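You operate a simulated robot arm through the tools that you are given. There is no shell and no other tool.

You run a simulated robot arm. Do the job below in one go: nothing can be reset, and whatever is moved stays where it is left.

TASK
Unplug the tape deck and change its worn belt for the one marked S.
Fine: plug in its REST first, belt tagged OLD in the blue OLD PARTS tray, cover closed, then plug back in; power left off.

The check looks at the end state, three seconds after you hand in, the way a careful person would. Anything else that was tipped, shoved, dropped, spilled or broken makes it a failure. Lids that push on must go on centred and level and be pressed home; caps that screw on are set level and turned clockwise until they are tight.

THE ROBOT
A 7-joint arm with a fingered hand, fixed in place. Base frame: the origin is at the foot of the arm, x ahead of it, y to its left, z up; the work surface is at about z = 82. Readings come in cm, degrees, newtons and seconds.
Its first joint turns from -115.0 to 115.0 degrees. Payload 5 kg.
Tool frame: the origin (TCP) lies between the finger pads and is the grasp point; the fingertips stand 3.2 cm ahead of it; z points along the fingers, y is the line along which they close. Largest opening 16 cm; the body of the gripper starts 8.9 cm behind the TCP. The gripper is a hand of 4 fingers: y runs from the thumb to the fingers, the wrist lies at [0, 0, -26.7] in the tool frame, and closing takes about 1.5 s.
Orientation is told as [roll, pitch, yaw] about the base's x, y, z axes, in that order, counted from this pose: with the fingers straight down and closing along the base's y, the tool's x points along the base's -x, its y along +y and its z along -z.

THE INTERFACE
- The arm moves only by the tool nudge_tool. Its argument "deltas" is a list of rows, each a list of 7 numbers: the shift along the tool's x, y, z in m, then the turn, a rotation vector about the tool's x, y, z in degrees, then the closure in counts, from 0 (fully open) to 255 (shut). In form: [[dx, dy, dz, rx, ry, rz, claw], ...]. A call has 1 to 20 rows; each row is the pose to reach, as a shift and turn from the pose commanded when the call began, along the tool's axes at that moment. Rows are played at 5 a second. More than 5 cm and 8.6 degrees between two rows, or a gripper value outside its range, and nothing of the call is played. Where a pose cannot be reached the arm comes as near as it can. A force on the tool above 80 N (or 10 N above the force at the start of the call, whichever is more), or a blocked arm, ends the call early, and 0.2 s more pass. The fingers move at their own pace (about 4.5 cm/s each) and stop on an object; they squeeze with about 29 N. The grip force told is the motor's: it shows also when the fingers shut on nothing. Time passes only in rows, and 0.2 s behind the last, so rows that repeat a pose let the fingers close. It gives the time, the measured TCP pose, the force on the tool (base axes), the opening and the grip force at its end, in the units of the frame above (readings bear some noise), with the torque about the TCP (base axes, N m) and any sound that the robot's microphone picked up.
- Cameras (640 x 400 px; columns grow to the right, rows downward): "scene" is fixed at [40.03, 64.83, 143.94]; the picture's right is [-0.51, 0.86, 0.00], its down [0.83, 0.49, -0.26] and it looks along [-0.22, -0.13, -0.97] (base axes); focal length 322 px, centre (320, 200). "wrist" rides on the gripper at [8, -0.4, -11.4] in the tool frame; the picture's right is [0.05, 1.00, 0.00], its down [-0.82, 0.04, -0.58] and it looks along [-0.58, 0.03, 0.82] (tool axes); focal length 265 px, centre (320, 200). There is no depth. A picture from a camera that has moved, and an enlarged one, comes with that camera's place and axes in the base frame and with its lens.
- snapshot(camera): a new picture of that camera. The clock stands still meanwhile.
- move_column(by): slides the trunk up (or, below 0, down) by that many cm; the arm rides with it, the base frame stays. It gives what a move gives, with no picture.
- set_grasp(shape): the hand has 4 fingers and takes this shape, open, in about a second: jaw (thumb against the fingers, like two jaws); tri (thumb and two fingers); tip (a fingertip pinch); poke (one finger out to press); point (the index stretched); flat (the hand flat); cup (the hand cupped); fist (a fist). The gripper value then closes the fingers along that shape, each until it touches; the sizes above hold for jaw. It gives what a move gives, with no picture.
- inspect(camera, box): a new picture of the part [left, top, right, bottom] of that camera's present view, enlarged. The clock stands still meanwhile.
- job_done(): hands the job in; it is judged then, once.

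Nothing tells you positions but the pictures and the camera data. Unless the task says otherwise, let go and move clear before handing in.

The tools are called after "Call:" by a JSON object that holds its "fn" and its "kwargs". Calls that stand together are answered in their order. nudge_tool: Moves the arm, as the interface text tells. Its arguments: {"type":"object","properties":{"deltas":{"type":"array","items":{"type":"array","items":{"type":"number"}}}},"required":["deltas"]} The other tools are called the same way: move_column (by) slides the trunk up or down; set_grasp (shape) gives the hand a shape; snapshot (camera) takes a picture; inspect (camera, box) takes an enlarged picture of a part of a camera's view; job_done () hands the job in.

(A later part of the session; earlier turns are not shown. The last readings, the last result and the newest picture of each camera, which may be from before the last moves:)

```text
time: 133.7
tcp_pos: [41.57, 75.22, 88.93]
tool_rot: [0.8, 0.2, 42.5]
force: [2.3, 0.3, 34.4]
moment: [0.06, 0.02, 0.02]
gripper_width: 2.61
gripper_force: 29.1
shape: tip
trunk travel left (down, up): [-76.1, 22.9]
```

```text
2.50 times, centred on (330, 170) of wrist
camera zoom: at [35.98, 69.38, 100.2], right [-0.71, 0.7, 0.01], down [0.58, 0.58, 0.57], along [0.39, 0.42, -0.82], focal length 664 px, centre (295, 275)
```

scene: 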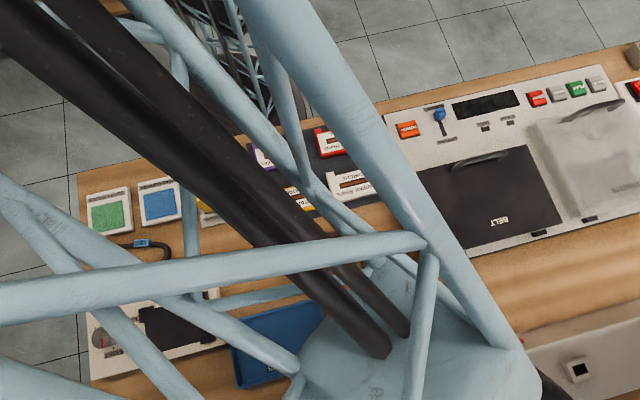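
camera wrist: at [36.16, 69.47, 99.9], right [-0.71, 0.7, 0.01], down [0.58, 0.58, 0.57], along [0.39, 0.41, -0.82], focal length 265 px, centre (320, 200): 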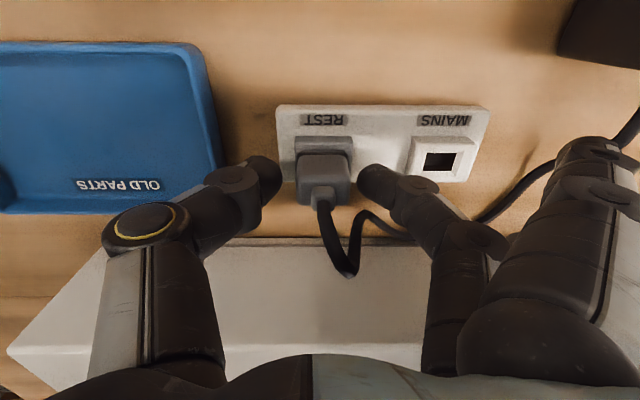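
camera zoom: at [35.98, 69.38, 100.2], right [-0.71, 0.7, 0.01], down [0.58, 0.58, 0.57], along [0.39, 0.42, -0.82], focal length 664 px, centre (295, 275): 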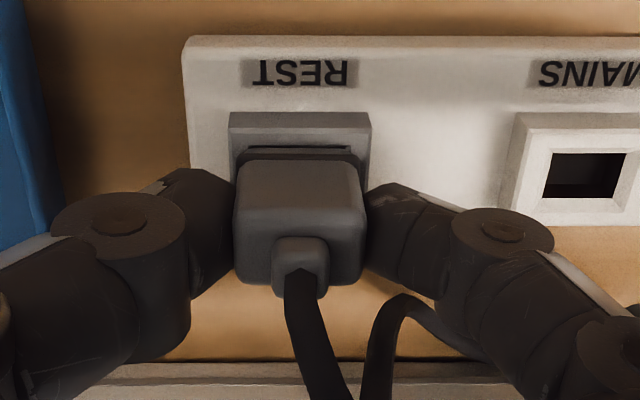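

Call:
{"fn": "nudge_tool", "kwargs": {"deltas": [[0, 0, 0.003, 0, 0, 0, 255], [0, 0, 0.005, 0, 0, 0, 255], [0, 0, 0.005, 0, 0, 0, 255]]}}

Call:
{"fn": "nudge_tool", "kwargs": {"deltas": [[0, 0, -0.002, 0, 0, 0, 255], [0, 0, -0.004, 0, 0, 0, 230], [0, 0, -0.004, 0, 0, 0, 200], [0, 0, -0.004, 0, 0, 0, 180], [0, 0, -0.004, 0, 0, 0, 160], [0, 0, -0.02, 0, 0, 0, 160], [0, 0, -0.05, 0, 0, 0, 160], [0.02, 0, -0.09, 0, 0, 0, 160], [0.05, 0, -0.12, 0, 0, 0, 160], [0.08, 0, -0.14, 0, 0, 0, 160]]}}

Call:
{"fn": "snapshot", "kwargs": {"camera": "wrist"}}

Call:
{"fn": "snapshot", "kwargs": {"camera": "scene"}}

```text
time: 134.5
tcp_pos: [41.52, 75.17, 88.59]
tool_rot: [1.0, 0.0, 42.5]
force: [5.4, 1.8, 57.2]
moment: [0.06, -0.06, 0.02]
gripper_width: 3.09
gripper_force: 28.7
shape: tip
trunk travel left (down, up): [-76.1, 22.9]
```

```text
time: 136.7
tcp_pos: [35.74, 69.48, 102.09]
tool_rot: [0.7, 0.5, 42.5]
force: [-0.3, -0.3, 0.2]
moment: [0.01, 0.0, 0.01]
gripper_width: 5.9
gripper_force: 0.0
shape: tip
trunk travel left (down, up): [-76.1, 22.9]
```

```text
taken
camera wrist: at [30.27, 63.76, 113.49], right [-0.71, 0.7, 0.01], down [0.58, 0.58, 0.57], along [0.39, 0.41, -0.82], focal length 265 px, centre (320, 200)
```

wrist: 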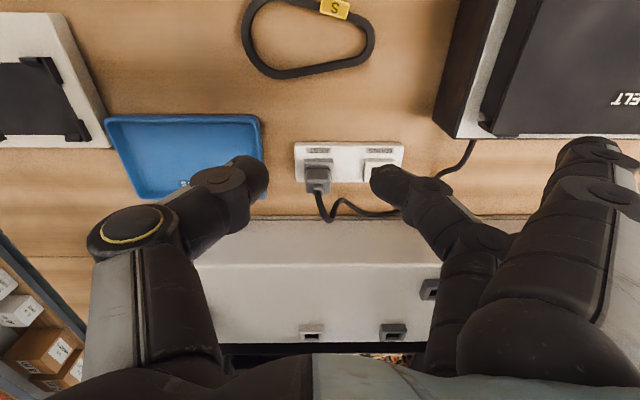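

```text
taken
```

scene: 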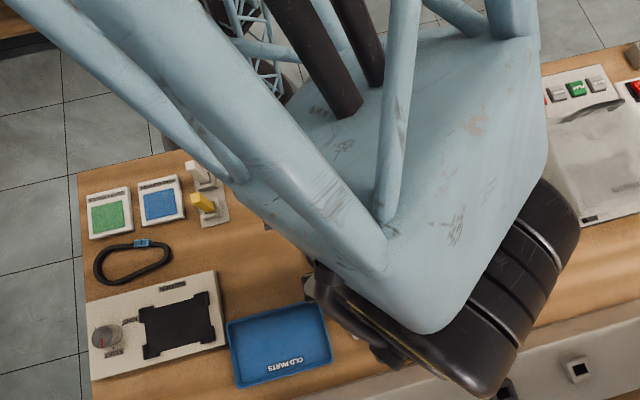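

Call:
{"fn": "inspect", "kwargs": {"camera": "wrist", "box": [270, 130, 430, 230]}}

```text
4.00 times, centred on (350, 180) of wrist
camera zoom: at [30.27, 63.76, 113.49], right [-0.71, 0.7, 0.01], down [0.58, 0.58, 0.57], along [0.39, 0.41, -0.82], focal length 1062 px, centre (200, 280)
```

zoom: 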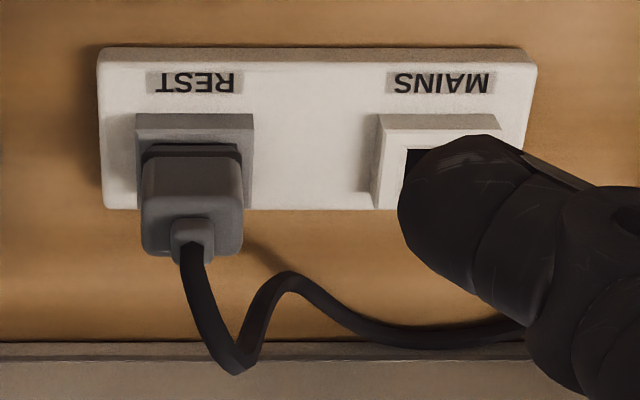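

The plug sits in REST at exactly the same height as it originally sat in MAINS, so it is home. Next is the BELT cover; I move to look at its handle.

Call:
{"fn": "nudge_tool", "kwargs": {"deltas": [[0.02, 0.01, -0.04, 0, 0, 0, 160], [0.04, 0.03, -0.08, 0, 0, 0, 160], [0.07, 0.055, -0.1, 0, 0, 0, 160], [0.1, 0.08, -0.1, 0, 0, 0, 160], [0.13, 0.105, -0.1, 0, 0, 0, 160], [0.16, 0.13, -0.1, 0, 0, 0, 160], [0.19, 0.155, -0.1, 0, 0, 0, 160], [0.214, 0.176, -0.1, 0, 0, 0, 160], [0.214, 0.176, -0.1, 0, 0, 0, 160]]}}

Call:
{"fn": "snapshot", "kwargs": {"camera": "wrist"}}

Call:
{"fn": "snapshot", "kwargs": {"camera": "scene"}}

```text
time: 138.7
tcp_pos: [8.05, 68.25, 112.26]
tool_rot: [0.7, 0.5, 42.6]
force: [0.6, 0.4, 0.0]
moment: [-0.03, 0.02, 0.03]
gripper_width: 5.9
gripper_force: 0.0
shape: tip
trunk travel left (down, up): [-76.1, 22.9]
```

```text
taken
camera wrist: at [2.64, 62.45, 123.67], right [-0.71, 0.7, 0.01], down [0.58, 0.58, 0.57], along [0.39, 0.41, -0.82], focal length 265 px, centre (320, 200)
```

wrist: 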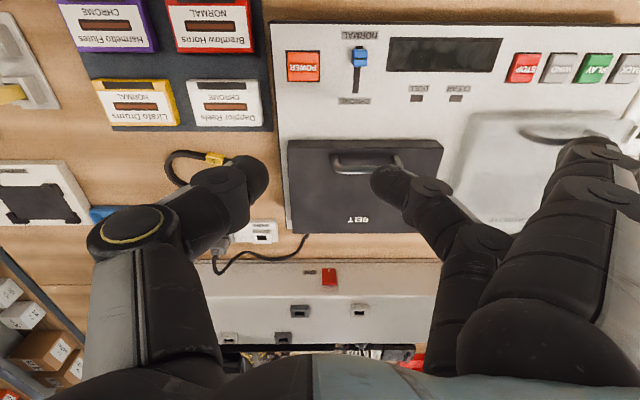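

```text
taken
```

scene: 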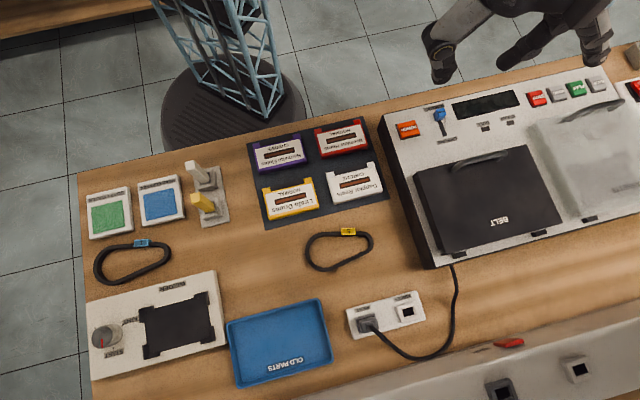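

Call:
{"fn": "inspect", "kwargs": {"camera": "wrist", "box": [270, 120, 470, 250]}}

Call:
{"fn": "inspect", "kwargs": {"camera": "scene", "box": [400, 130, 580, 270]}}

Call:
{"fn": "inspect", "kwargs": {"camera": "scene", "box": [330, 270, 480, 370]}}

```text
3.08 times, centred on (370, 185) of wrist
camera zoom: at [2.64, 62.45, 123.67], right [-0.71, 0.7, 0.01], down [0.58, 0.58, 0.57], along [0.39, 0.41, -0.82], focal length 817 px, centre (166, 246)
```

zoom: 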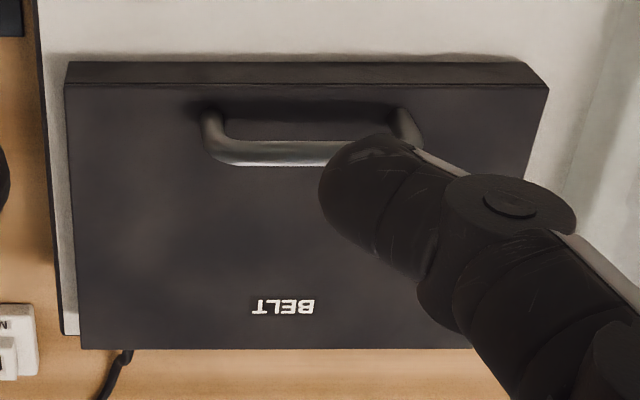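

```text
2.86 times, centred on (490, 200) of scene
camera zoom: at [40.03, 64.83, 143.94], right [-0.51, 0.86, 0.0], down [0.83, 0.49, -0.26], along [-0.22, -0.13, -0.97], focal length 919 px, centre (-166, 200)
```

zoom: 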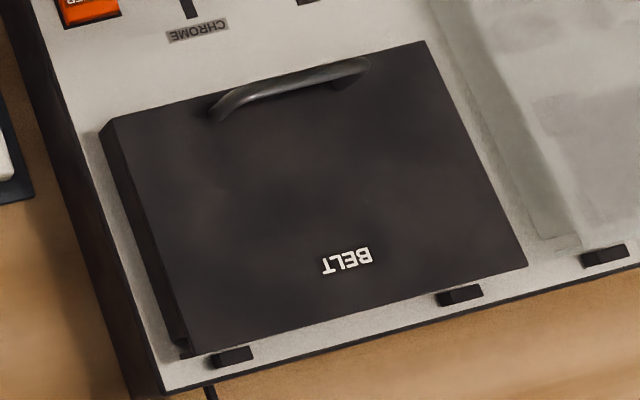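

```text
4.00 times, centred on (405, 320) of scene
camera zoom: at [40.03, 64.83, 143.94], right [-0.51, 0.86, 0.0], down [0.83, 0.49, -0.26], along [-0.22, -0.13, -0.97], focal length 1287 px, centre (-20, -280)
```

zoom: 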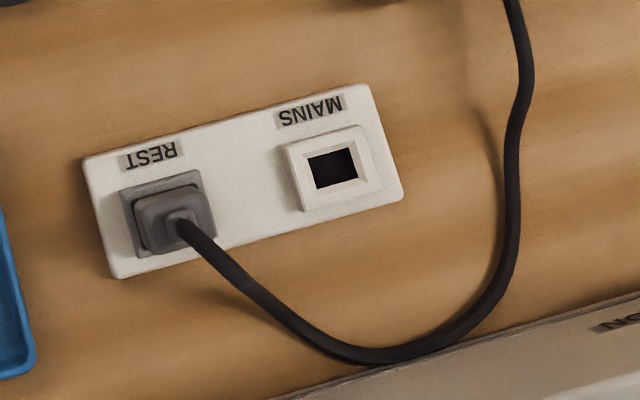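

Everything else is undisturbed and the plug is properly seated. The cover's handle bar runs along e1 at about (8.6, 77.6, 95.7). I take jaw shape, turn to yaw −45° and hover over the bar.

Call:
{"fn": "set_grasp", "kwargs": {"shape": "jaw"}}

Call:
{"fn": "nudge_tool", "kwargs": {"deltas": [[-0.006, 0.006, 0, 0, 0, 8, 60], [-0.012, 0.012, 0, 0, 0, 16, 120], [-0.018, 0.018, 0, 0, 0, 24, 170], [-0.0245, 0.0236, 0, 0, 0, 32, 170], [-0.0305, 0.0296, 0, 0, 0, 40, 170], [-0.0365, 0.0355, 0, 0, 0, 48, 170], [-0.0426, 0.0414, 0, 0, 0, 56, 170], [-0.0487, 0.0473, 0.01, 0, 0, 64, 170], [-0.0548, 0.0532, 0.02, 0, 0, 72, 170], [-0.061, 0.059, 0.04, 0, 0, 80, 170], [-0.067, 0.065, 0.06, 0, 0, 87.6, 170], [-0.067, 0.065, 0.06, 0, 0, 87.6, 170]]}}

Call:
{"fn": "snapshot", "kwargs": {"camera": "wrist"}}

Call:
{"fn": "inspect", "kwargs": {"camera": "scene", "box": [400, 60, 640, 260]}}

```text
time: 139.6
tcp_pos: [8.13, 68.26, 112.37]
tool_rot: [0.7, 0.5, 42.6]
force: [0.2, -0.4, -0.4]
moment: [0.01, 0.01, 0.02]
gripper_width: 15.99
gripper_force: 0.1
shape: jaw
trunk travel left (down, up): [-76.1, 22.9]
```

```text
time: 142.2
tcp_pos: [8.69, 77.48, 106.58]
tool_rot: [-0.4, 0.9, -45.1]
force: [0.7, -0.1, 0.1]
moment: [0.03, 0.01, 0.0]
gripper_width: 5.35
gripper_force: 0.0
shape: jaw
trunk travel left (down, up): [-76.1, 22.9]
```

```text
taken
camera wrist: at [2.83, 82.88, 117.97], right [0.67, 0.74, -0.01], down [0.61, -0.55, 0.57], along [0.42, -0.39, -0.82], focal length 265 px, centre (320, 200)
```

wrist: 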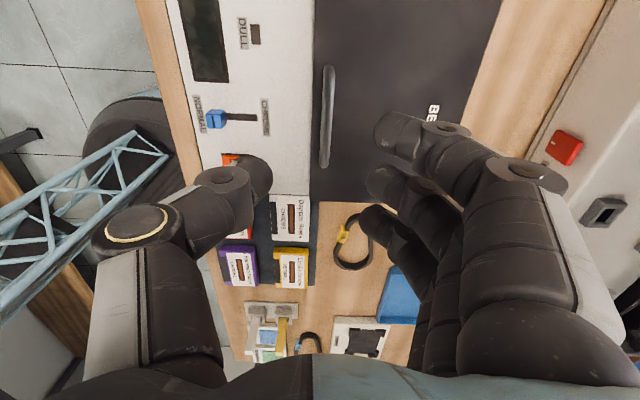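

```text
2.00 times, centred on (520, 160) of scene
camera zoom: at [40.03, 64.83, 143.94], right [-0.51, 0.86, 0.0], down [0.83, 0.49, -0.26], along [-0.22, -0.13, -0.97], focal length 643 px, centre (-80, 280)
```

zoom: 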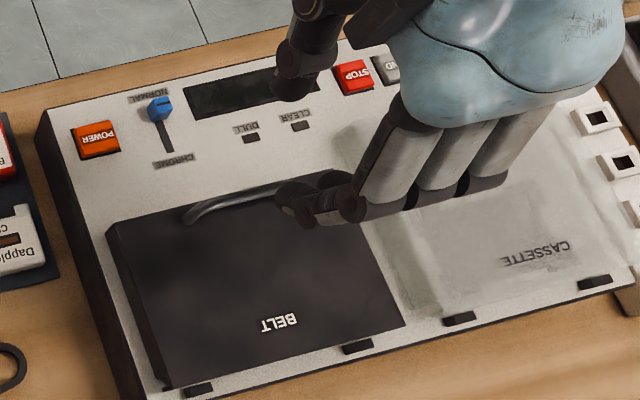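

Call:
{"fn": "nudge_tool", "kwargs": {"deltas": [[0.003, 0.002, 0.02, 0, 0, 0, 170], [0.006, 0.004, 0.045, 0, 0, 0, 170], [0.006, 0.004, 0.07, 0, 0, 0, 170], [0.006, 0.004, 0.09, 0, 0, 0, 170], [0.006, 0.004, 0.096, 0, 0, 0, 170], [0.006, 0.004, 0.096, 0, 0, 0, 170]]}}

Call:
{"fn": "snapshot", "kwargs": {"camera": "wrist"}}

```text
time: 143.6
tcp_pos: [8.38, 78.24, 96.83]
tool_rot: [-0.5, 0.7, -45.0]
force: [-0.1, -0.1, -0.5]
moment: [0.01, 0.01, -0.03]
gripper_width: 5.4
gripper_force: 0.0
shape: jaw
trunk travel left (down, up): [-76.1, 22.9]
```

```text
taken
camera wrist: at [2.59, 83.52, 108.23], right [0.67, 0.74, -0.01], down [0.61, -0.55, 0.57], along [0.42, -0.38, -0.82], focal length 265 px, centre (320, 200)
```

wrist: 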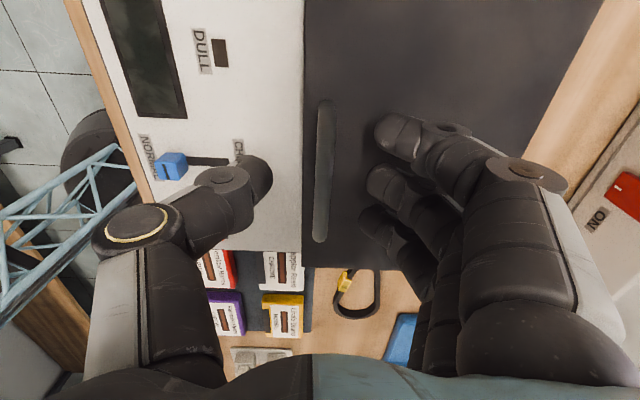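

Hand is well placed over the handle. Closing.

Call:
{"fn": "nudge_tool", "kwargs": {"deltas": [[0, 0, 0, 0, 0, 0, 190], [0, 0, 0, 0, 0, 0, 215], [0, 0, 0, 0, 0, 0, 240], [0, 0, 0, 0, 0, 0, 255], [0, 0, 0, 0, 0, 0, 255], [0, 0, 0, 0, 0, 0, 255]]}}

Call:
{"fn": "snapshot", "kwargs": {"camera": "wrist"}}

```text
time: 145.0
tcp_pos: [8.45, 78.18, 96.81]
tool_rot: [-0.5, 0.8, -45.2]
force: [1.1, 2.4, -1.0]
moment: [0.1, -0.04, -0.01]
gripper_width: 0.44
gripper_force: 28.6
shape: jaw
trunk travel left (down, up): [-76.1, 22.9]
```

```text
taken
camera wrist: at [2.62, 83.53, 108.22], right [0.67, 0.74, -0.01], down [0.61, -0.55, 0.57], along [0.42, -0.38, -0.82], focal length 265 px, centre (320, 200)
```

wrist: 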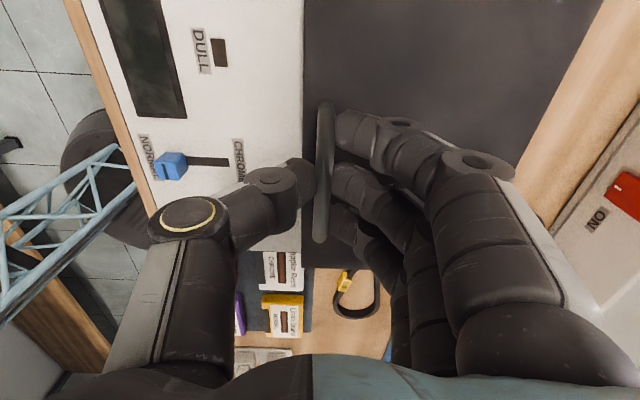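

The handle is held. Lifting the cover along its hinge arc, first 20°.

Call:
{"fn": "nudge_tool", "kwargs": {"deltas": [[0, 0.0025, -0.006, 0, 0, 0, 255], [0, 0.0055, -0.0115, 0, 0, 0, 255], [0, 0.009, -0.017, 0, 0, 0, 255], [0, 0.012, -0.0226, 0, 0, 0, 255], [0, 0.0194, -0.033, 0, 0, 0, 255], [0, 0.0277, -0.0427, 0, 0, 0, 255], [0, 0.0277, -0.0427, 0, 0, 0, 255]]}}

Call:
{"fn": "snapshot", "kwargs": {"camera": "wrist"}}

Call:
{"fn": "snapshot", "kwargs": {"camera": "scene"}}

```text
time: 146.6
tcp_pos: [10.3, 80.16, 101.08]
tool_rot: [-0.5, 0.8, -45.0]
force: [-4.3, -10.9, 8.5]
moment: [-0.17, 0.14, -0.01]
gripper_width: 0.49
gripper_force: 29.4
shape: jaw
trunk travel left (down, up): [-76.1, 22.9]
```

```text
taken
camera wrist: at [4.5, 85.44, 112.56], right [0.67, 0.74, -0.01], down [0.61, -0.55, 0.57], along [0.42, -0.38, -0.82], focal length 265 px, centre (320, 200)
```

wrist: 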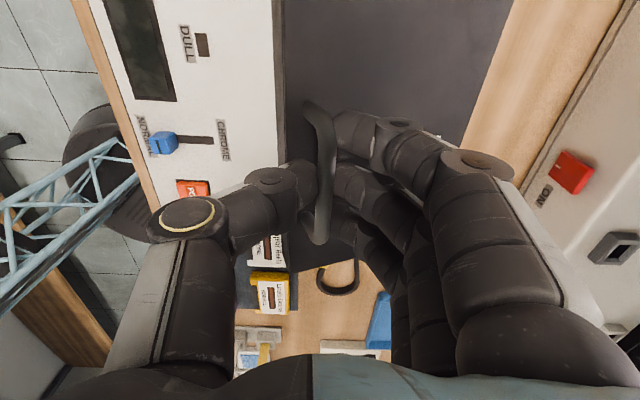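

```text
taken
```

scene: 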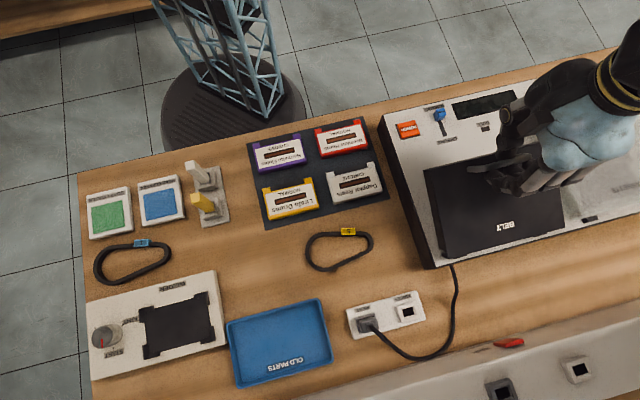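

Call:
{"fn": "nudge_tool", "kwargs": {"deltas": [[0, 0.004, -0.009, 0, 0, 0, 255], [0, 0.0085, -0.018, 0, 0, 0, 255], [0, 0.018, -0.0265, 0, 0, 0, 255], [0, 0.0275, -0.0335, 0, 0, 0, 255], [0, 0.038, -0.0395, 0, 0, 0, 255], [0, 0.049, -0.0445, 0, 0, 0, 255], [0, 0.0605, -0.048, 0, 0, 0, 255], [0, 0.0605, -0.048, 0, 0, 0, 255]]}}

Call:
{"fn": "snapshot", "kwargs": {"camera": "wrist"}}

Call:
{"fn": "snapshot", "kwargs": {"camera": "scene"}}

```text
time: 148.4
tcp_pos: [14.83, 84.7, 105.59]
tool_rot: [-0.7, 0.7, -45.1]
force: [10.8, -1.3, -24.6]
moment: [-0.18, 0.11, -0.05]
gripper_width: 0.32
gripper_force: 29.3
shape: jaw
trunk travel left (down, up): [-76.1, 22.9]
```

```text
taken
camera wrist: at [9.05, 90.08, 116.97], right [0.67, 0.74, -0.01], down [0.61, -0.55, 0.57], along [0.42, -0.39, -0.82], focal length 265 px, centre (320, 200)
```

wrist: 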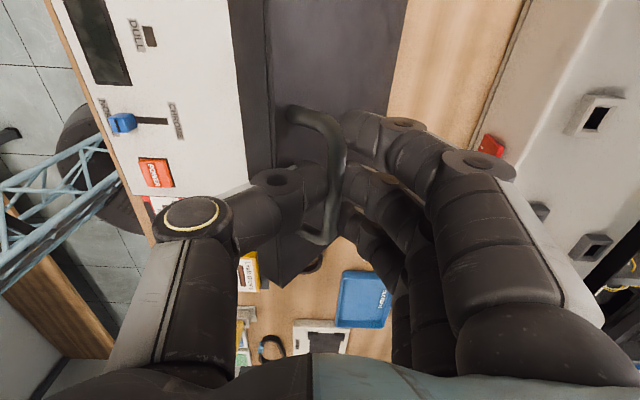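

```text
taken
```

scene: 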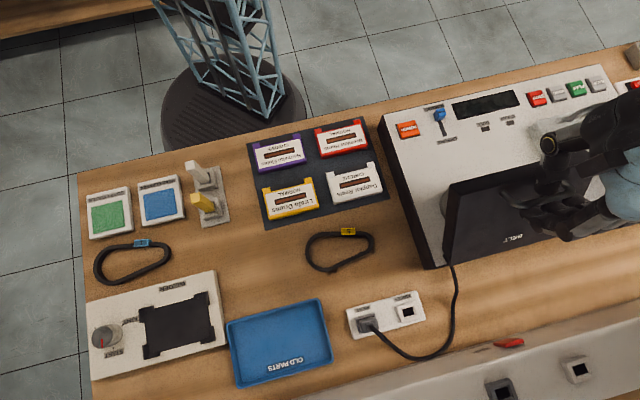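

The hinge line works out at about e2 = 76.4, z = 89. Continuing along the refined arc.

Call:
{"fn": "nudge_tool", "kwargs": {"deltas": [[0, 0.008, 0.0, 0, 0, 0, 255], [0, 0.019, -0.003, 0, 0, 0, 255], [0, 0.03, -0.005, 0, 0, 0, 255], [0, 0.0442, -0.0072, 0, 0, 0, 255], [0, 0.0585, -0.0082, 0, 0, 0, 255], [0, 0.0728, -0.008, 0, 0, 0, 255], [0, 0.0728, -0.008, 0, 0, 0, 255]]}}

Call:
{"fn": "snapshot", "kwargs": {"camera": "scene"}}

Call:
{"fn": "snapshot", "kwargs": {"camera": "wrist"}}

```text
time: 150.0
tcp_pos: [19.42, 89.66, 107.44]
tool_rot: [-0.2, 1.4, -44.8]
force: [-11.4, 13.2, 7.8]
moment: [0.3, 0.28, -0.02]
gripper_width: 0.19
gripper_force: 29.4
shape: jaw
trunk travel left (down, up): [-76.1, 22.9]
```

```text
taken
```

scene: 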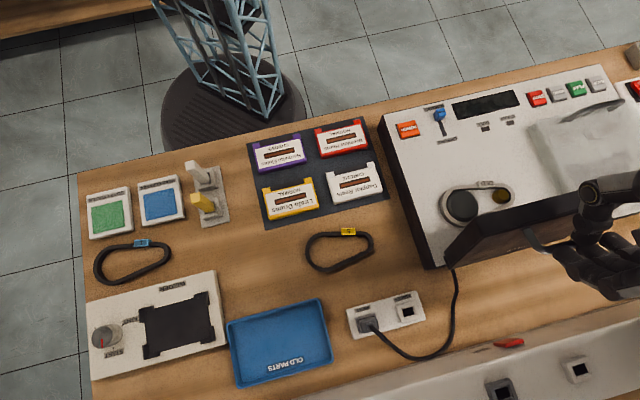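

```text
taken
camera wrist: at [13.57, 94.77, 118.99], right [0.67, 0.74, 0.0], down [0.62, -0.55, 0.56], along [0.42, -0.37, -0.83], focal length 265 px, centre (320, 200)
```

wrist: 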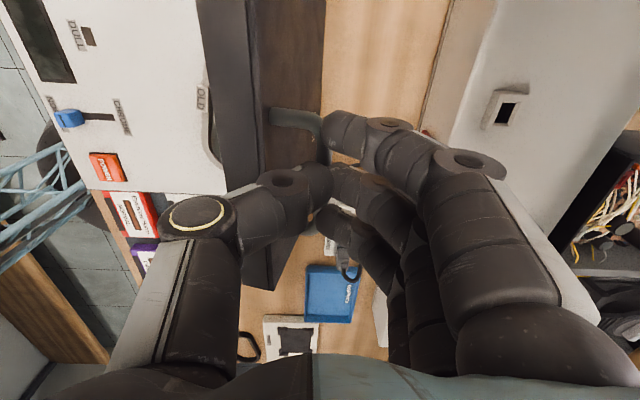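

Call:
{"fn": "nudge_tool", "kwargs": {"deltas": [[0.002, 0.007, 0.001, 0, 0, 0, 255], [0.004, 0.0143, 0.0015, 0, 0, 0, 255], [0.005, 0.021, 0.003, 0, 0, 0, 255], [0.005, 0.0284, 0.0043, 0, 0, 0, 255], [0.005, 0.035, 0.006, 0, 0, 0, 255], [0.005, 0.0422, 0.0083, 0, 0, 0, 255], [0.005, 0.0422, 0.0083, 0, 0, 0, 255]]}}

Call:
{"fn": "snapshot", "kwargs": {"camera": "scene"}}

Call:
{"fn": "snapshot", "kwargs": {"camera": "wrist"}}

```text
time: 151.6
tcp_pos: [22.68, 92.64, 105.82]
tool_rot: [-0.5, 0.8, -45.0]
force: [26.3, -6.4, 25.4]
moment: [-0.41, -1.03, 0.07]
gripper_width: 0.39
gripper_force: 28.9
shape: jaw
trunk travel left (down, up): [-76.1, 22.9]
```

```text
taken
```

scene: 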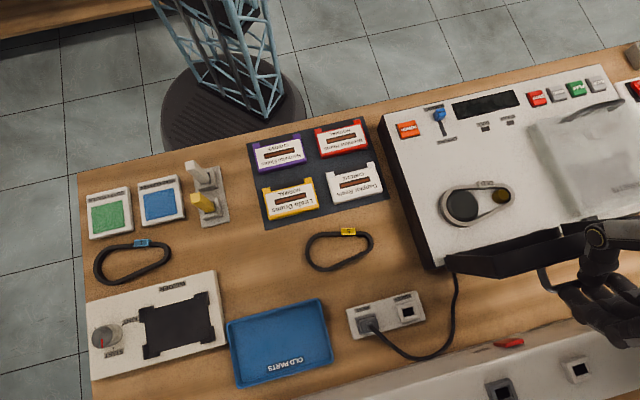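

```text
taken
camera wrist: at [16.91, 98.03, 117.22], right [0.67, 0.74, -0.01], down [0.61, -0.55, 0.57], along [0.42, -0.38, -0.82], focal length 265 px, centre (320, 200)
```

wrist: 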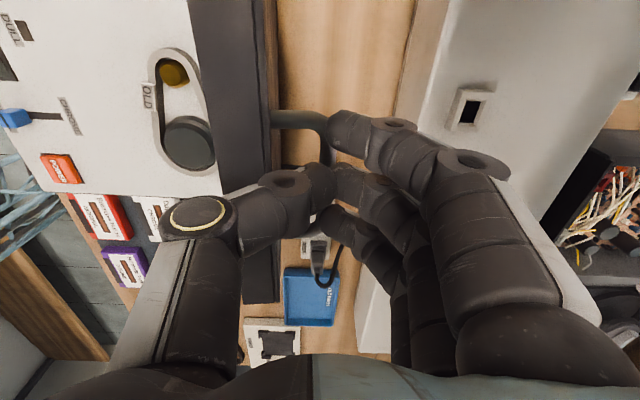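

Call:
{"fn": "nudge_tool", "kwargs": {"deltas": [[-0.002, 0.006, -0.001, 0, 0, 0, 255], [-0.003, 0.012, 0.0, 0, 0, 0, 255], [-0.003, 0.018, 0.002, 0, 0, 0, 255], [-0.003, 0.024, 0.005, 0, 0, 0, 255], [-0.003, 0.03, 0.008, 0, 0, 0, 255], [-0.003, 0.03, 0.008, 0, 0, 0, 255]]}}

Call:
{"fn": "snapshot", "kwargs": {"camera": "scene"}}

Call:
{"fn": "snapshot", "kwargs": {"camera": "wrist"}}

```text
time: 153.0
tcp_pos: [24.2, 93.49, 105.5]
tool_rot: [-0.3, 0.9, -45.0]
force: [-36.1, 0.5, 28.6]
moment: [-0.09, 1.14, -0.35]
gripper_width: 0.32
gripper_force: 29.4
shape: jaw
out of reach, approached as far as the arm can: row 3, 4, 5, 6
trunk travel left (down, up): [-76.1, 22.9]
```

```text
taken
```

scene: 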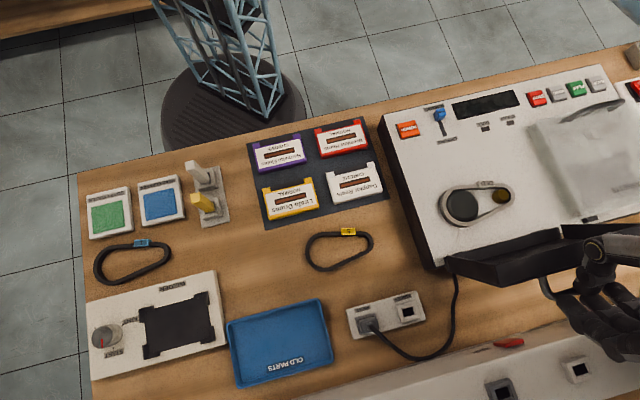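

```text
taken
camera wrist: at [18.42, 98.76, 116.85], right [0.67, 0.74, -0.01], down [0.62, -0.55, 0.56], along [0.42, -0.38, -0.83], focal length 265 px, centre (320, 200)
```

wrist: 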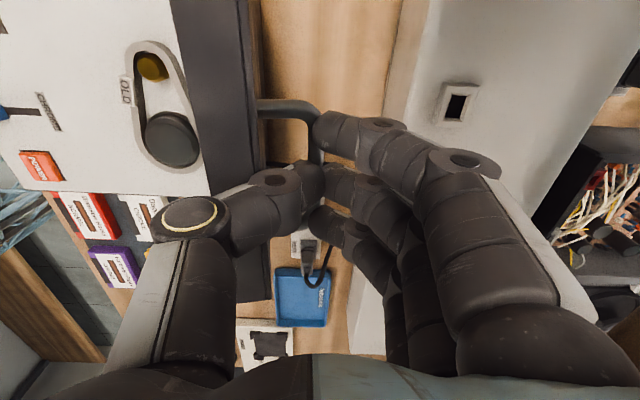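

The cover is just past vertical. I ease back slightly and open the hand a little to see whether it stays.

Call:
{"fn": "nudge_tool", "kwargs": {"deltas": [[0, -0.002, -0.001, 0, 0, 0, 255], [0, -0.003, -0.002, 0, 0, 0, 240], [0, -0.003, -0.002, 0, 0, 0, 225], [0, -0.003, -0.002, 0, 0, 0, 212], [0, -0.003, -0.002, 0, 0, 0, 205], [0, -0.003, -0.002, 0, 0, 0, 205], [0, -0.003, -0.002, 0, 0, 0, 205]]}}

Call:
{"fn": "snapshot", "kwargs": {"camera": "wrist"}}

Call:
{"fn": "inspect", "kwargs": {"camera": "scene", "box": [400, 150, 640, 310]}}

```text
time: 154.6
tcp_pos: [24.53, 93.36, 105.25]
tool_rot: [-0.5, 0.8, -44.9]
force: [11.2, -2.3, 15.5]
moment: [-0.34, 0.16, 0.19]
gripper_width: 2.89
gripper_force: 0.1
shape: jaw
trunk travel left (down, up): [-76.1, 22.9]
```

```text
taken
camera wrist: at [18.73, 98.55, 116.74], right [0.67, 0.74, -0.01], down [0.61, -0.55, 0.57], along [0.42, -0.38, -0.82], focal length 265 px, centre (320, 200)
```

wrist: 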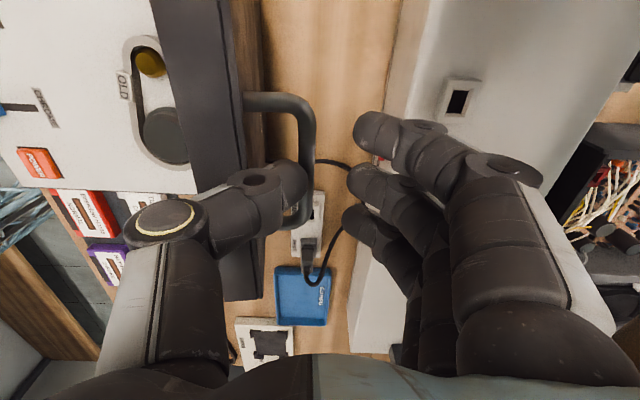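

```text
2.50 times, centred on (520, 230) of scene
camera zoom: at [40.03, 64.83, 143.94], right [-0.51, 0.86, 0.0], down [0.83, 0.49, -0.26], along [-0.22, -0.13, -0.97], focal length 804 px, centre (-180, 125)
```

zoom: 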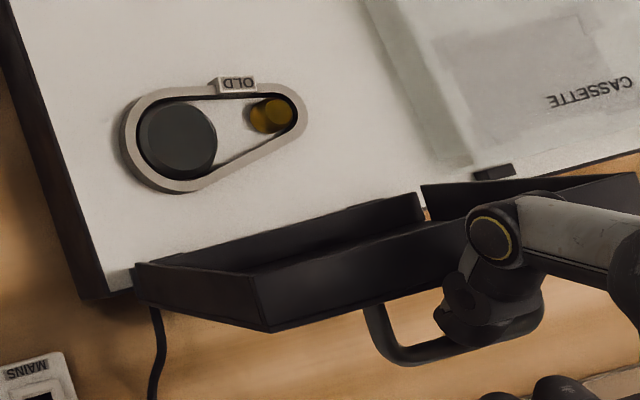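

The cover stands open past vertical on its own. Lifting the hand straight out of the handle.

Call:
{"fn": "nudge_tool", "kwargs": {"deltas": [[0, 0, -0.008, 0, 0, 0, 205], [0, 0, -0.016, 0, 0, 0, 205], [0, 0, -0.03, 0, 0, 0, 205], [0, 0, -0.05, 0, 0, 0, 205], [0, 0, -0.07, 0, 0, 0, 205]]}}

Call:
{"fn": "snapshot", "kwargs": {"camera": "wrist"}}

Call:
{"fn": "inspect", "kwargs": {"camera": "scene", "box": [400, 150, 640, 310]}}

```text
time: 155.8
tcp_pos: [23.79, 93.13, 112.55]
tool_rot: [-0.6, 0.8, -44.9]
force: [-53.3, -47.7, -10.6]
moment: [1.24, -1.19, 0.25]
gripper_width: 2.19
gripper_force: 0.1
shape: jaw
trunk travel left (down, up): [-76.1, 22.9]
```

```text
taken
camera wrist: at [18.01, 98.35, 123.98], right [0.67, 0.74, -0.01], down [0.62, -0.55, 0.57], along [0.42, -0.38, -0.82], focal length 265 px, centre (320, 200)
```

wrist: 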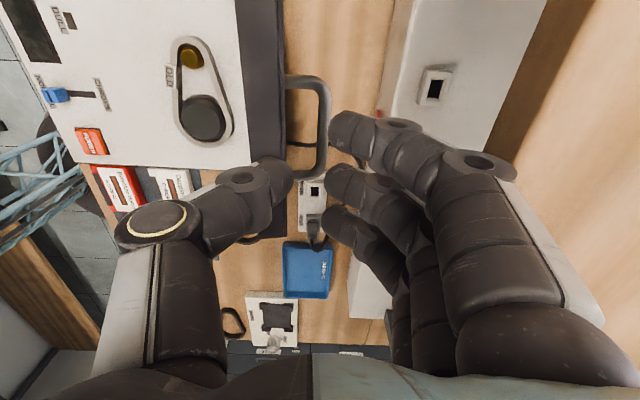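

```text
2.50 times, centred on (520, 230) of scene
camera zoom: at [40.03, 64.83, 143.94], right [-0.51, 0.86, 0.0], down [0.83, 0.49, -0.26], along [-0.22, -0.13, -0.97], focal length 804 px, centre (-180, 125)
```

zoom: 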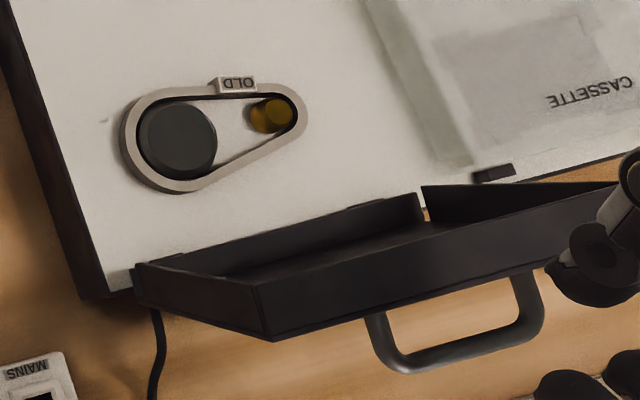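

Call:
{"fn": "nudge_tool", "kwargs": {"deltas": [[0, -0.01, -0.01, 0, 0, 0, 205], [0, -0.02, -0.03, 0, 0, 0, 205], [0, -0.04, -0.05, 0, 0, 0, 205], [0, -0.08, -0.06, 0, 0, 0, 205], [0, -0.12, -0.06, 0, 0, 0, 205], [0, -0.12, -0.06, 0, 0, 0, 205]]}}

Call:
{"fn": "snapshot", "kwargs": {"camera": "wrist"}}

Call:
{"fn": "snapshot", "kwargs": {"camera": "scene"}}

```text
time: 157.2
tcp_pos: [15.94, 84.58, 118.22]
tool_rot: [-0.5, 0.6, -45.1]
force: [0.2, 0.3, 0.1]
moment: [0.02, 0.0, 0.0]
gripper_width: 3.14
gripper_force: 0.0
shape: jaw
trunk travel left (down, up): [-76.1, 22.9]
```

```text
taken
camera wrist: at [10.18, 90.0, 129.67], right [0.67, 0.74, -0.01], down [0.61, -0.55, 0.57], along [0.42, -0.38, -0.82], focal length 265 px, centre (320, 200)
```

wrist: 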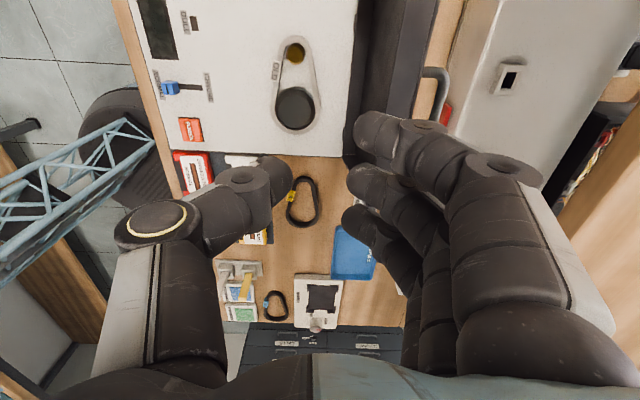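

```text
taken
```

scene: 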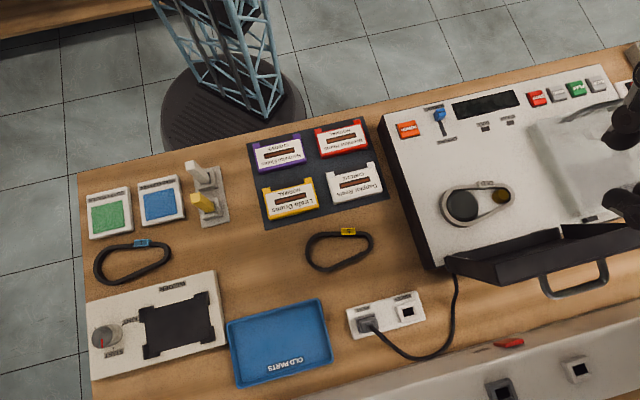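

The cover stays open. Now a close look at the old belt and pulleys.

Call:
{"fn": "inspect", "kwargs": {"camera": "scene", "box": [420, 160, 540, 240]}}

Call:
{"fn": "inspect", "kwargs": {"camera": "wrist", "box": [250, 20, 350, 150]}}

Call:
{"fn": "inspect", "kwargs": {"camera": "scene", "box": [290, 215, 390, 285]}}

```text
5.00 times, centred on (480, 200) of scene
camera zoom: at [40.03, 64.83, 143.94], right [-0.51, 0.86, 0.0], down [0.83, 0.49, -0.26], along [-0.22, -0.13, -0.97], focal length 1608 px, centre (-480, 200)
```

zoom: 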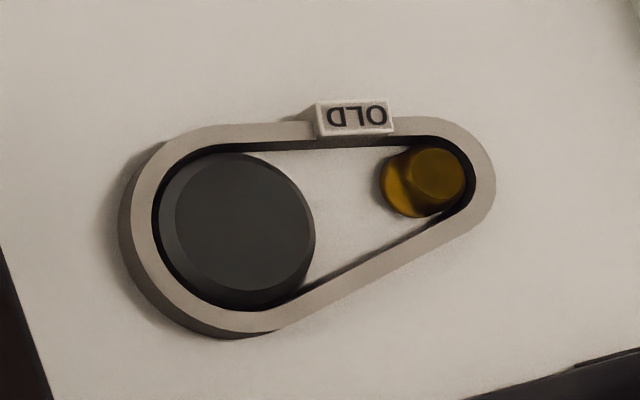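

```text
3.08 times, centred on (300, 85) of wrist
camera zoom: at [10.18, 90.0, 129.67], right [0.67, 0.74, -0.01], down [0.61, -0.55, 0.57], along [0.42, -0.38, -0.82], focal length 817 px, centre (382, 554)
```

zoom: 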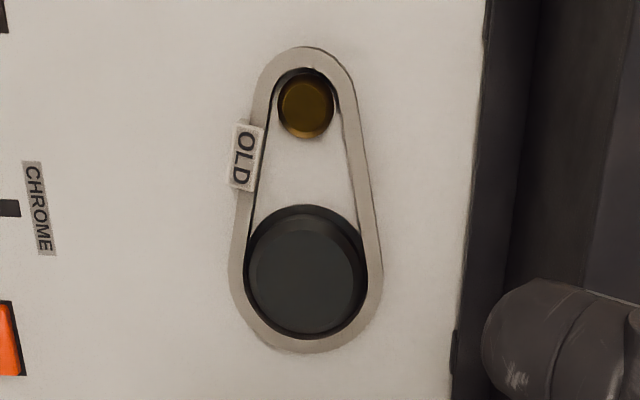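

```text
5.71 times, centred on (340, 250) of scene
camera zoom: at [40.03, 64.83, 143.94], right [-0.51, 0.86, 0.0], down [0.83, 0.49, -0.26], along [-0.22, -0.13, -0.97], focal length 1838 px, centre (206, -86)
```

zoom: 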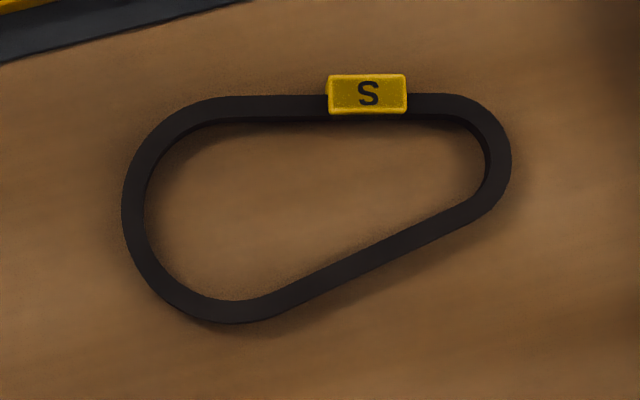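

The belt is a teardrop ring with a tag; belt S lies in the same orientation as the pulleys. I'll pinch the old belt at its tag (thumb outside, middle finger inside the loop) with the tip shape. Moving above it.

Call:
{"fn": "nudge_tool", "kwargs": {"deltas": [[0, -0.03, 0, 0, 0, 0, 205], [0, -0.056, 0, 0, 0, 0, 205], [0, -0.056, 0, 0, 0, 0, 205]]}}

Call:
{"fn": "set_grasp", "kwargs": {"shape": "tip"}}

Call:
{"fn": "nudge_tool", "kwargs": {"deltas": [[0, 0, 0.03, 0, 0, 0, 100], [0.002, 0, 0.06, 0, 0, 0, 170], [0.004, 0, 0.09, 0, 0, 0, 185], [0.004, 0, 0.11, 0, 0, 0, 185], [0.004, 0, 0.13, 0, 0, 0, 185], [0.004, 0, 0.13, 0, 0, 0, 185]]}}

Call:
{"fn": "snapshot", "kwargs": {"camera": "wrist"}}

Call:
{"fn": "inspect", "kwargs": {"camera": "wrist", "box": [230, 40, 430, 220]}}

```text
time: 158.0
tcp_pos: [12.19, 80.71, 118.39]
tool_rot: [-0.6, 0.6, -45.0]
force: [-0.3, 0.0, -0.5]
moment: [0.04, 0.01, 0.02]
gripper_width: 3.11
gripper_force: 0.0
shape: jaw
trunk travel left (down, up): [-76.1, 22.9]
```

```text
time: 158.9
tcp_pos: [12.14, 80.71, 118.23]
tool_rot: [-0.5, 0.7, -45.0]
force: [-0.3, -0.7, -0.4]
moment: [-0.01, 0.01, 0.01]
gripper_width: 16.01
gripper_force: 0.1
shape: tip
trunk travel left (down, up): [-76.1, 22.9]
```

```text
time: 160.3
tcp_pos: [11.76, 81.32, 105.36]
tool_rot: [-0.5, 0.8, -45.0]
force: [-1.2, -1.7, 6.3]
moment: [0.51, -0.59, -0.06]
gripper_width: 4.46
gripper_force: 0.1
shape: tip
trunk travel left (down, up): [-76.1, 22.9]
```

```text
taken
camera wrist: at [5.83, 86.58, 116.81], right [0.67, 0.74, -0.01], down [0.61, -0.55, 0.57], along [0.42, -0.38, -0.82], focal length 265 px, centre (320, 200)
```

wrist: 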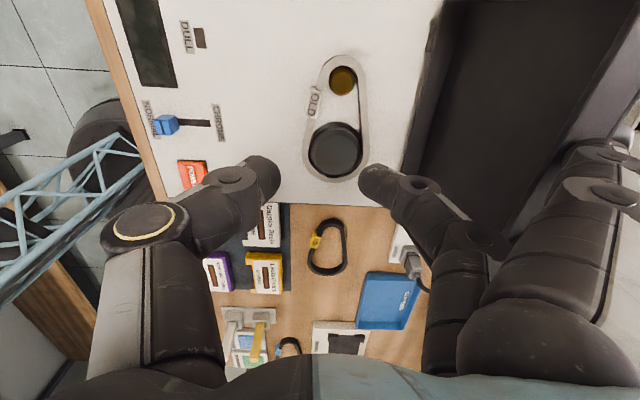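

```text
2.22 times, centred on (330, 130) of wrist
camera zoom: at [5.83, 86.58, 116.81], right [0.67, 0.74, -0.01], down [0.61, -0.55, 0.57], along [0.42, -0.38, -0.82], focal length 590 px, centre (298, 356)
```

zoom: 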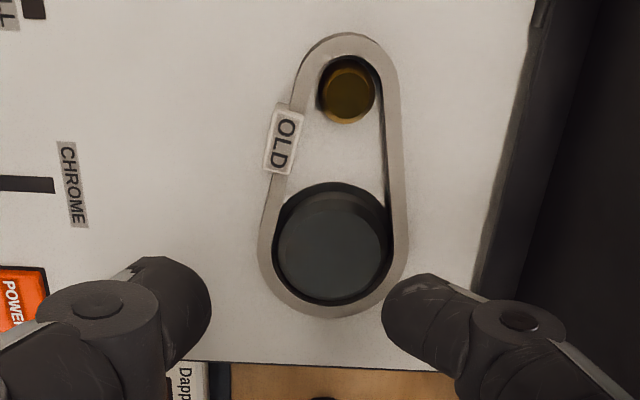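

Call:
{"fn": "inspect", "kwargs": {"camera": "scene", "box": [400, 130, 640, 310]}}

```text
2.22 times, centred on (520, 220) of scene
camera zoom: at [40.03, 64.83, 143.94], right [-0.51, 0.86, 0.0], down [0.83, 0.49, -0.26], along [-0.22, -0.13, -0.97], focal length 715 px, centre (-124, 156)
```

zoom: 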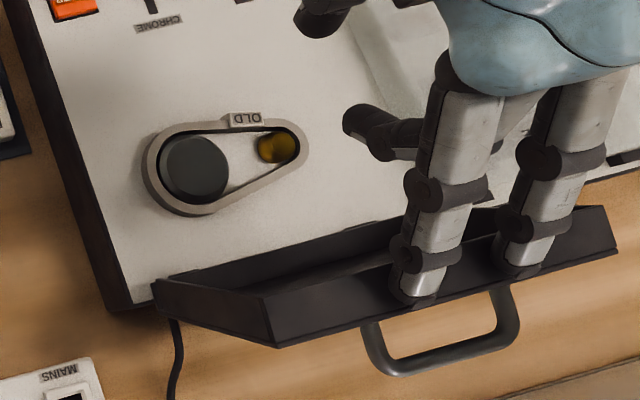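

The outstretched fingers touch the open cover, so tip is unsuitable here. I'll use jaw across the belt's width instead (thumb on the tag side, fingers on the far side). Rising first.

Call:
{"fn": "nudge_tool", "kwargs": {"deltas": [[0, -0.005, -0.03, 0, 0, 0, 185], [0, -0.01, -0.07, 0, 0, 0, 185], [0, -0.01, -0.13, 0, 0, 0, 185], [0, -0.01, -0.13, 0, 0, 0, 185]]}}

```text
refused: row 3 steps farther than a row can; nothing moved
```

Call:
{"fn": "nudge_tool", "kwargs": {"deltas": [[0, -0.005, -0.03, 0, 0, 0, 185], [0, -0.01, -0.07, 0, 0, 0, 185], [0, -0.01, -0.11, 0, 0, 0, 185], [0, -0.01, -0.13, 0, 0, 0, 185], [0, -0.01, -0.13, 0, 0, 0, 185]]}}

Call:
{"fn": "set_grasp", "kwargs": {"shape": "jaw"}}

Call:
{"fn": "nudge_tool", "kwargs": {"deltas": [[-0.005, 0.005, 0.03, 0, 0, 0, 60], [-0.015, 0.01, 0.06, 0, 0, 0, 95], [-0.024, 0.015, 0.09, 0, 0, 0, 105], [-0.024, 0.015, 0.12, 0, 0, 0, 105], [-0.024, 0.015, 0.15, 0, 0, 0, 105], [-0.024, 0.015, 0.17, 0, 0, 0, 105], [-0.024, 0.015, 0.17, 0, 0, 0, 105]]}}

Call:
{"fn": "snapshot", "kwargs": {"camera": "wrist"}}

Call:
{"fn": "inspect", "kwargs": {"camera": "scene", "box": [400, 130, 640, 310]}}

```text
time: 161.5
tcp_pos: [11.29, 80.45, 118.42]
tool_rot: [-0.5, 0.6, -45.0]
force: [-0.1, -1.0, 0.5]
moment: [-0.02, 0.02, -0.02]
gripper_width: 4.43
gripper_force: 0.0
shape: tip
trunk travel left (down, up): [-76.1, 22.9]
```

```text
time: 162.4
tcp_pos: [11.3, 80.43, 118.32]
tool_rot: [-0.6, 0.6, -45.0]
force: [0.4, -0.1, -0.5]
moment: [-0.01, 0.01, -0.01]
gripper_width: 16.0
gripper_force: 0.0
shape: jaw
trunk travel left (down, up): [-76.1, 22.9]
```

```text
time: 164.0
tcp_pos: [13.75, 79.67, 101.25]
tool_rot: [-0.5, 0.7, -45.1]
force: [0.0, -0.7, 0.6]
moment: [0.02, -0.01, -0.01]
gripper_width: 9.48
gripper_force: 0.1
shape: jaw
trunk travel left (down, up): [-76.1, 22.9]
```

```text
taken
camera wrist: at [7.95, 85.04, 112.77], right [0.67, 0.74, -0.01], down [0.61, -0.55, 0.57], along [0.42, -0.38, -0.82], focal length 265 px, centre (320, 200)
```

wrist: 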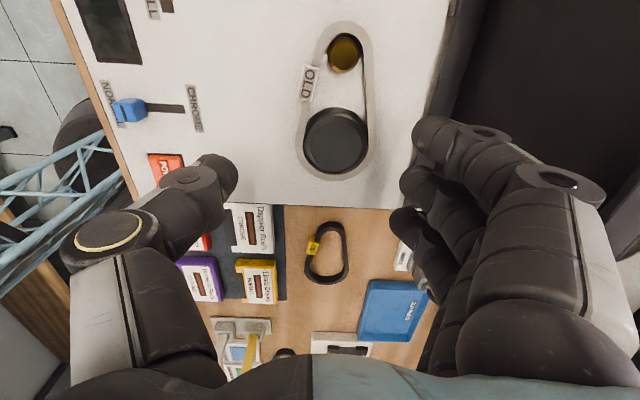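

```text
2.22 times, centred on (520, 220) of scene
camera zoom: at [40.03, 64.83, 143.94], right [-0.51, 0.86, 0.0], down [0.83, 0.49, -0.26], along [-0.22, -0.13, -0.97], focal length 715 px, centre (-124, 156)
```

zoom: 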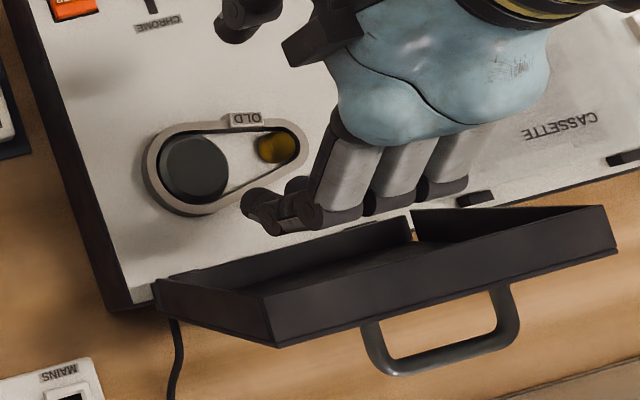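

Call:
{"fn": "nudge_tool", "kwargs": {"deltas": [[0.008, 0.007, 0.01, 0, 0, 0, 105], [0.0155, 0.0135, 0.03, 0, 0, 0, 105], [0.0155, 0.0135, 0.05, 0, 0, 0, 105], [0.0155, 0.0135, 0.068, 0, 0, 0, 105], [0.0155, 0.0135, 0.068, 0, 0, 0, 105]]}}

Call:
{"fn": "snapshot", "kwargs": {"camera": "wrist"}}

Call:
{"fn": "inspect", "kwargs": {"camera": "wrist", "box": [200, 60, 460, 260]}}

```text
time: 165.2
tcp_pos: [13.36, 81.79, 94.41]
tool_rot: [-0.4, 0.7, -45.0]
force: [0.2, 0.3, -0.2]
moment: [0.02, -0.01, 0.0]
gripper_width: 9.48
gripper_force: 0.0
shape: jaw
trunk travel left (down, up): [-76.1, 22.9]
```

```text
taken
camera wrist: at [7.55, 87.18, 105.82], right [0.67, 0.74, -0.01], down [0.61, -0.55, 0.57], along [0.42, -0.38, -0.82], focal length 265 px, centre (320, 200)
```

wrist: 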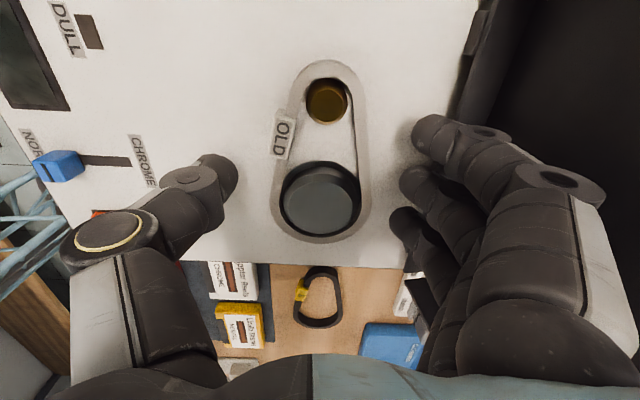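

```text
2.00 times, centred on (330, 160) of wrist
camera zoom: at [7.55, 87.18, 105.82], right [0.67, 0.74, -0.01], down [0.61, -0.55, 0.57], along [0.42, -0.38, -0.82], focal length 531 px, centre (300, 280)
```

zoom: 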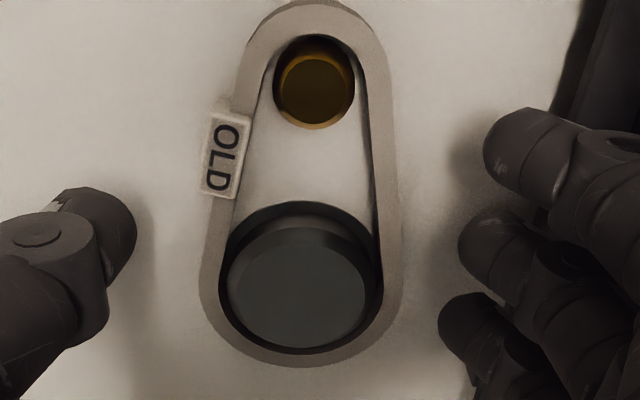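

Call:
{"fn": "nudge_tool", "kwargs": {"deltas": [[0, 0, 0.005, 0, 0, 0, 105], [0, 0, 0.01, 0, 0, 0, 105], [0, 0, 0.01, 0, 0, 0, 105]]}}

Call:
{"fn": "nudge_tool", "kwargs": {"deltas": [[0, 0, 0.003, 0, 0, 0, 105], [0, 0, 0.003, 0, 0, 0, 105]]}}

Call:
{"fn": "nudge_tool", "kwargs": {"deltas": [[0, 0, 0.003, 0, 0, 0, 105], [0, 0, 0.003, 0, 0, 0, 105]]}}

```text
time: 166.0
tcp_pos: [13.4, 81.85, 93.49]
tool_rot: [-0.5, 0.7, -45.1]
force: [-0.8, -0.6, 0.2]
moment: [0.0, 0.03, 0.0]
gripper_width: 9.47
gripper_force: 0.0
shape: jaw
trunk travel left (down, up): [-76.1, 22.9]
```

```text
time: 166.6
tcp_pos: [13.34, 81.97, 93.12]
tool_rot: [-0.5, 0.7, -45.0]
force: [-0.2, 0.1, -0.8]
moment: [0.02, 0.02, 0.0]
gripper_width: 9.46
gripper_force: 0.1
shape: jaw
trunk travel left (down, up): [-76.1, 22.9]
```

```text
time: 167.2
tcp_pos: [13.32, 81.9, 92.82]
tool_rot: [-0.6, 0.6, -45.0]
force: [0.0, 0.3, -0.1]
moment: [-0.04, -0.03, -0.02]
gripper_width: 9.44
gripper_force: 0.1
shape: jaw
trunk travel left (down, up): [-76.1, 22.9]
```

Call:
{"fn": "nudge_tool", "kwargs": {"deltas": [[0, 0, 0.003, 0, 0, 0, 105], [0, 0, 0.003, 0, 0, 0, 105]]}}

Call:
{"fn": "nudge_tool", "kwargs": {"deltas": [[0, 0, 0.003, 0, 0, 0, 105], [0, 0, 0.003, 0, 0, 0, 105]]}}

Call:
{"fn": "inspect", "kwargs": {"camera": "wrist", "box": [200, 60, 460, 260]}}

```text
time: 167.8
tcp_pos: [13.48, 81.87, 92.53]
tool_rot: [-0.4, 0.7, -44.9]
force: [0.4, -0.6, 0.0]
moment: [-0.01, 0.02, -0.01]
gripper_width: 9.48
gripper_force: 0.1
shape: jaw
trunk travel left (down, up): [-76.1, 22.9]
```

```text
time: 168.4
tcp_pos: [13.3, 81.79, 92.36]
tool_rot: [-0.4, 0.8, -45.1]
force: [-0.5, 0.4, 8.2]
moment: [0.22, -0.58, 0.02]
gripper_width: 9.45
gripper_force: 0.0
shape: jaw
trunk travel left (down, up): [-76.1, 22.9]
```

```text
2.00 times, centred on (330, 160) of wrist
camera zoom: at [7.6, 87.2, 103.82], right [0.67, 0.74, -0.01], down [0.61, -0.55, 0.57], along [0.42, -0.38, -0.82], focal length 531 px, centre (300, 280)
```

zoom: 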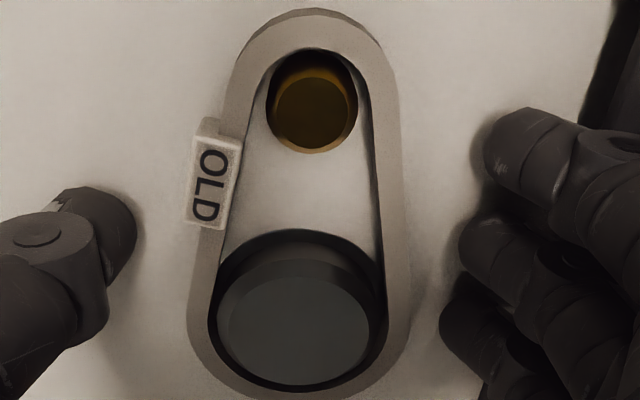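

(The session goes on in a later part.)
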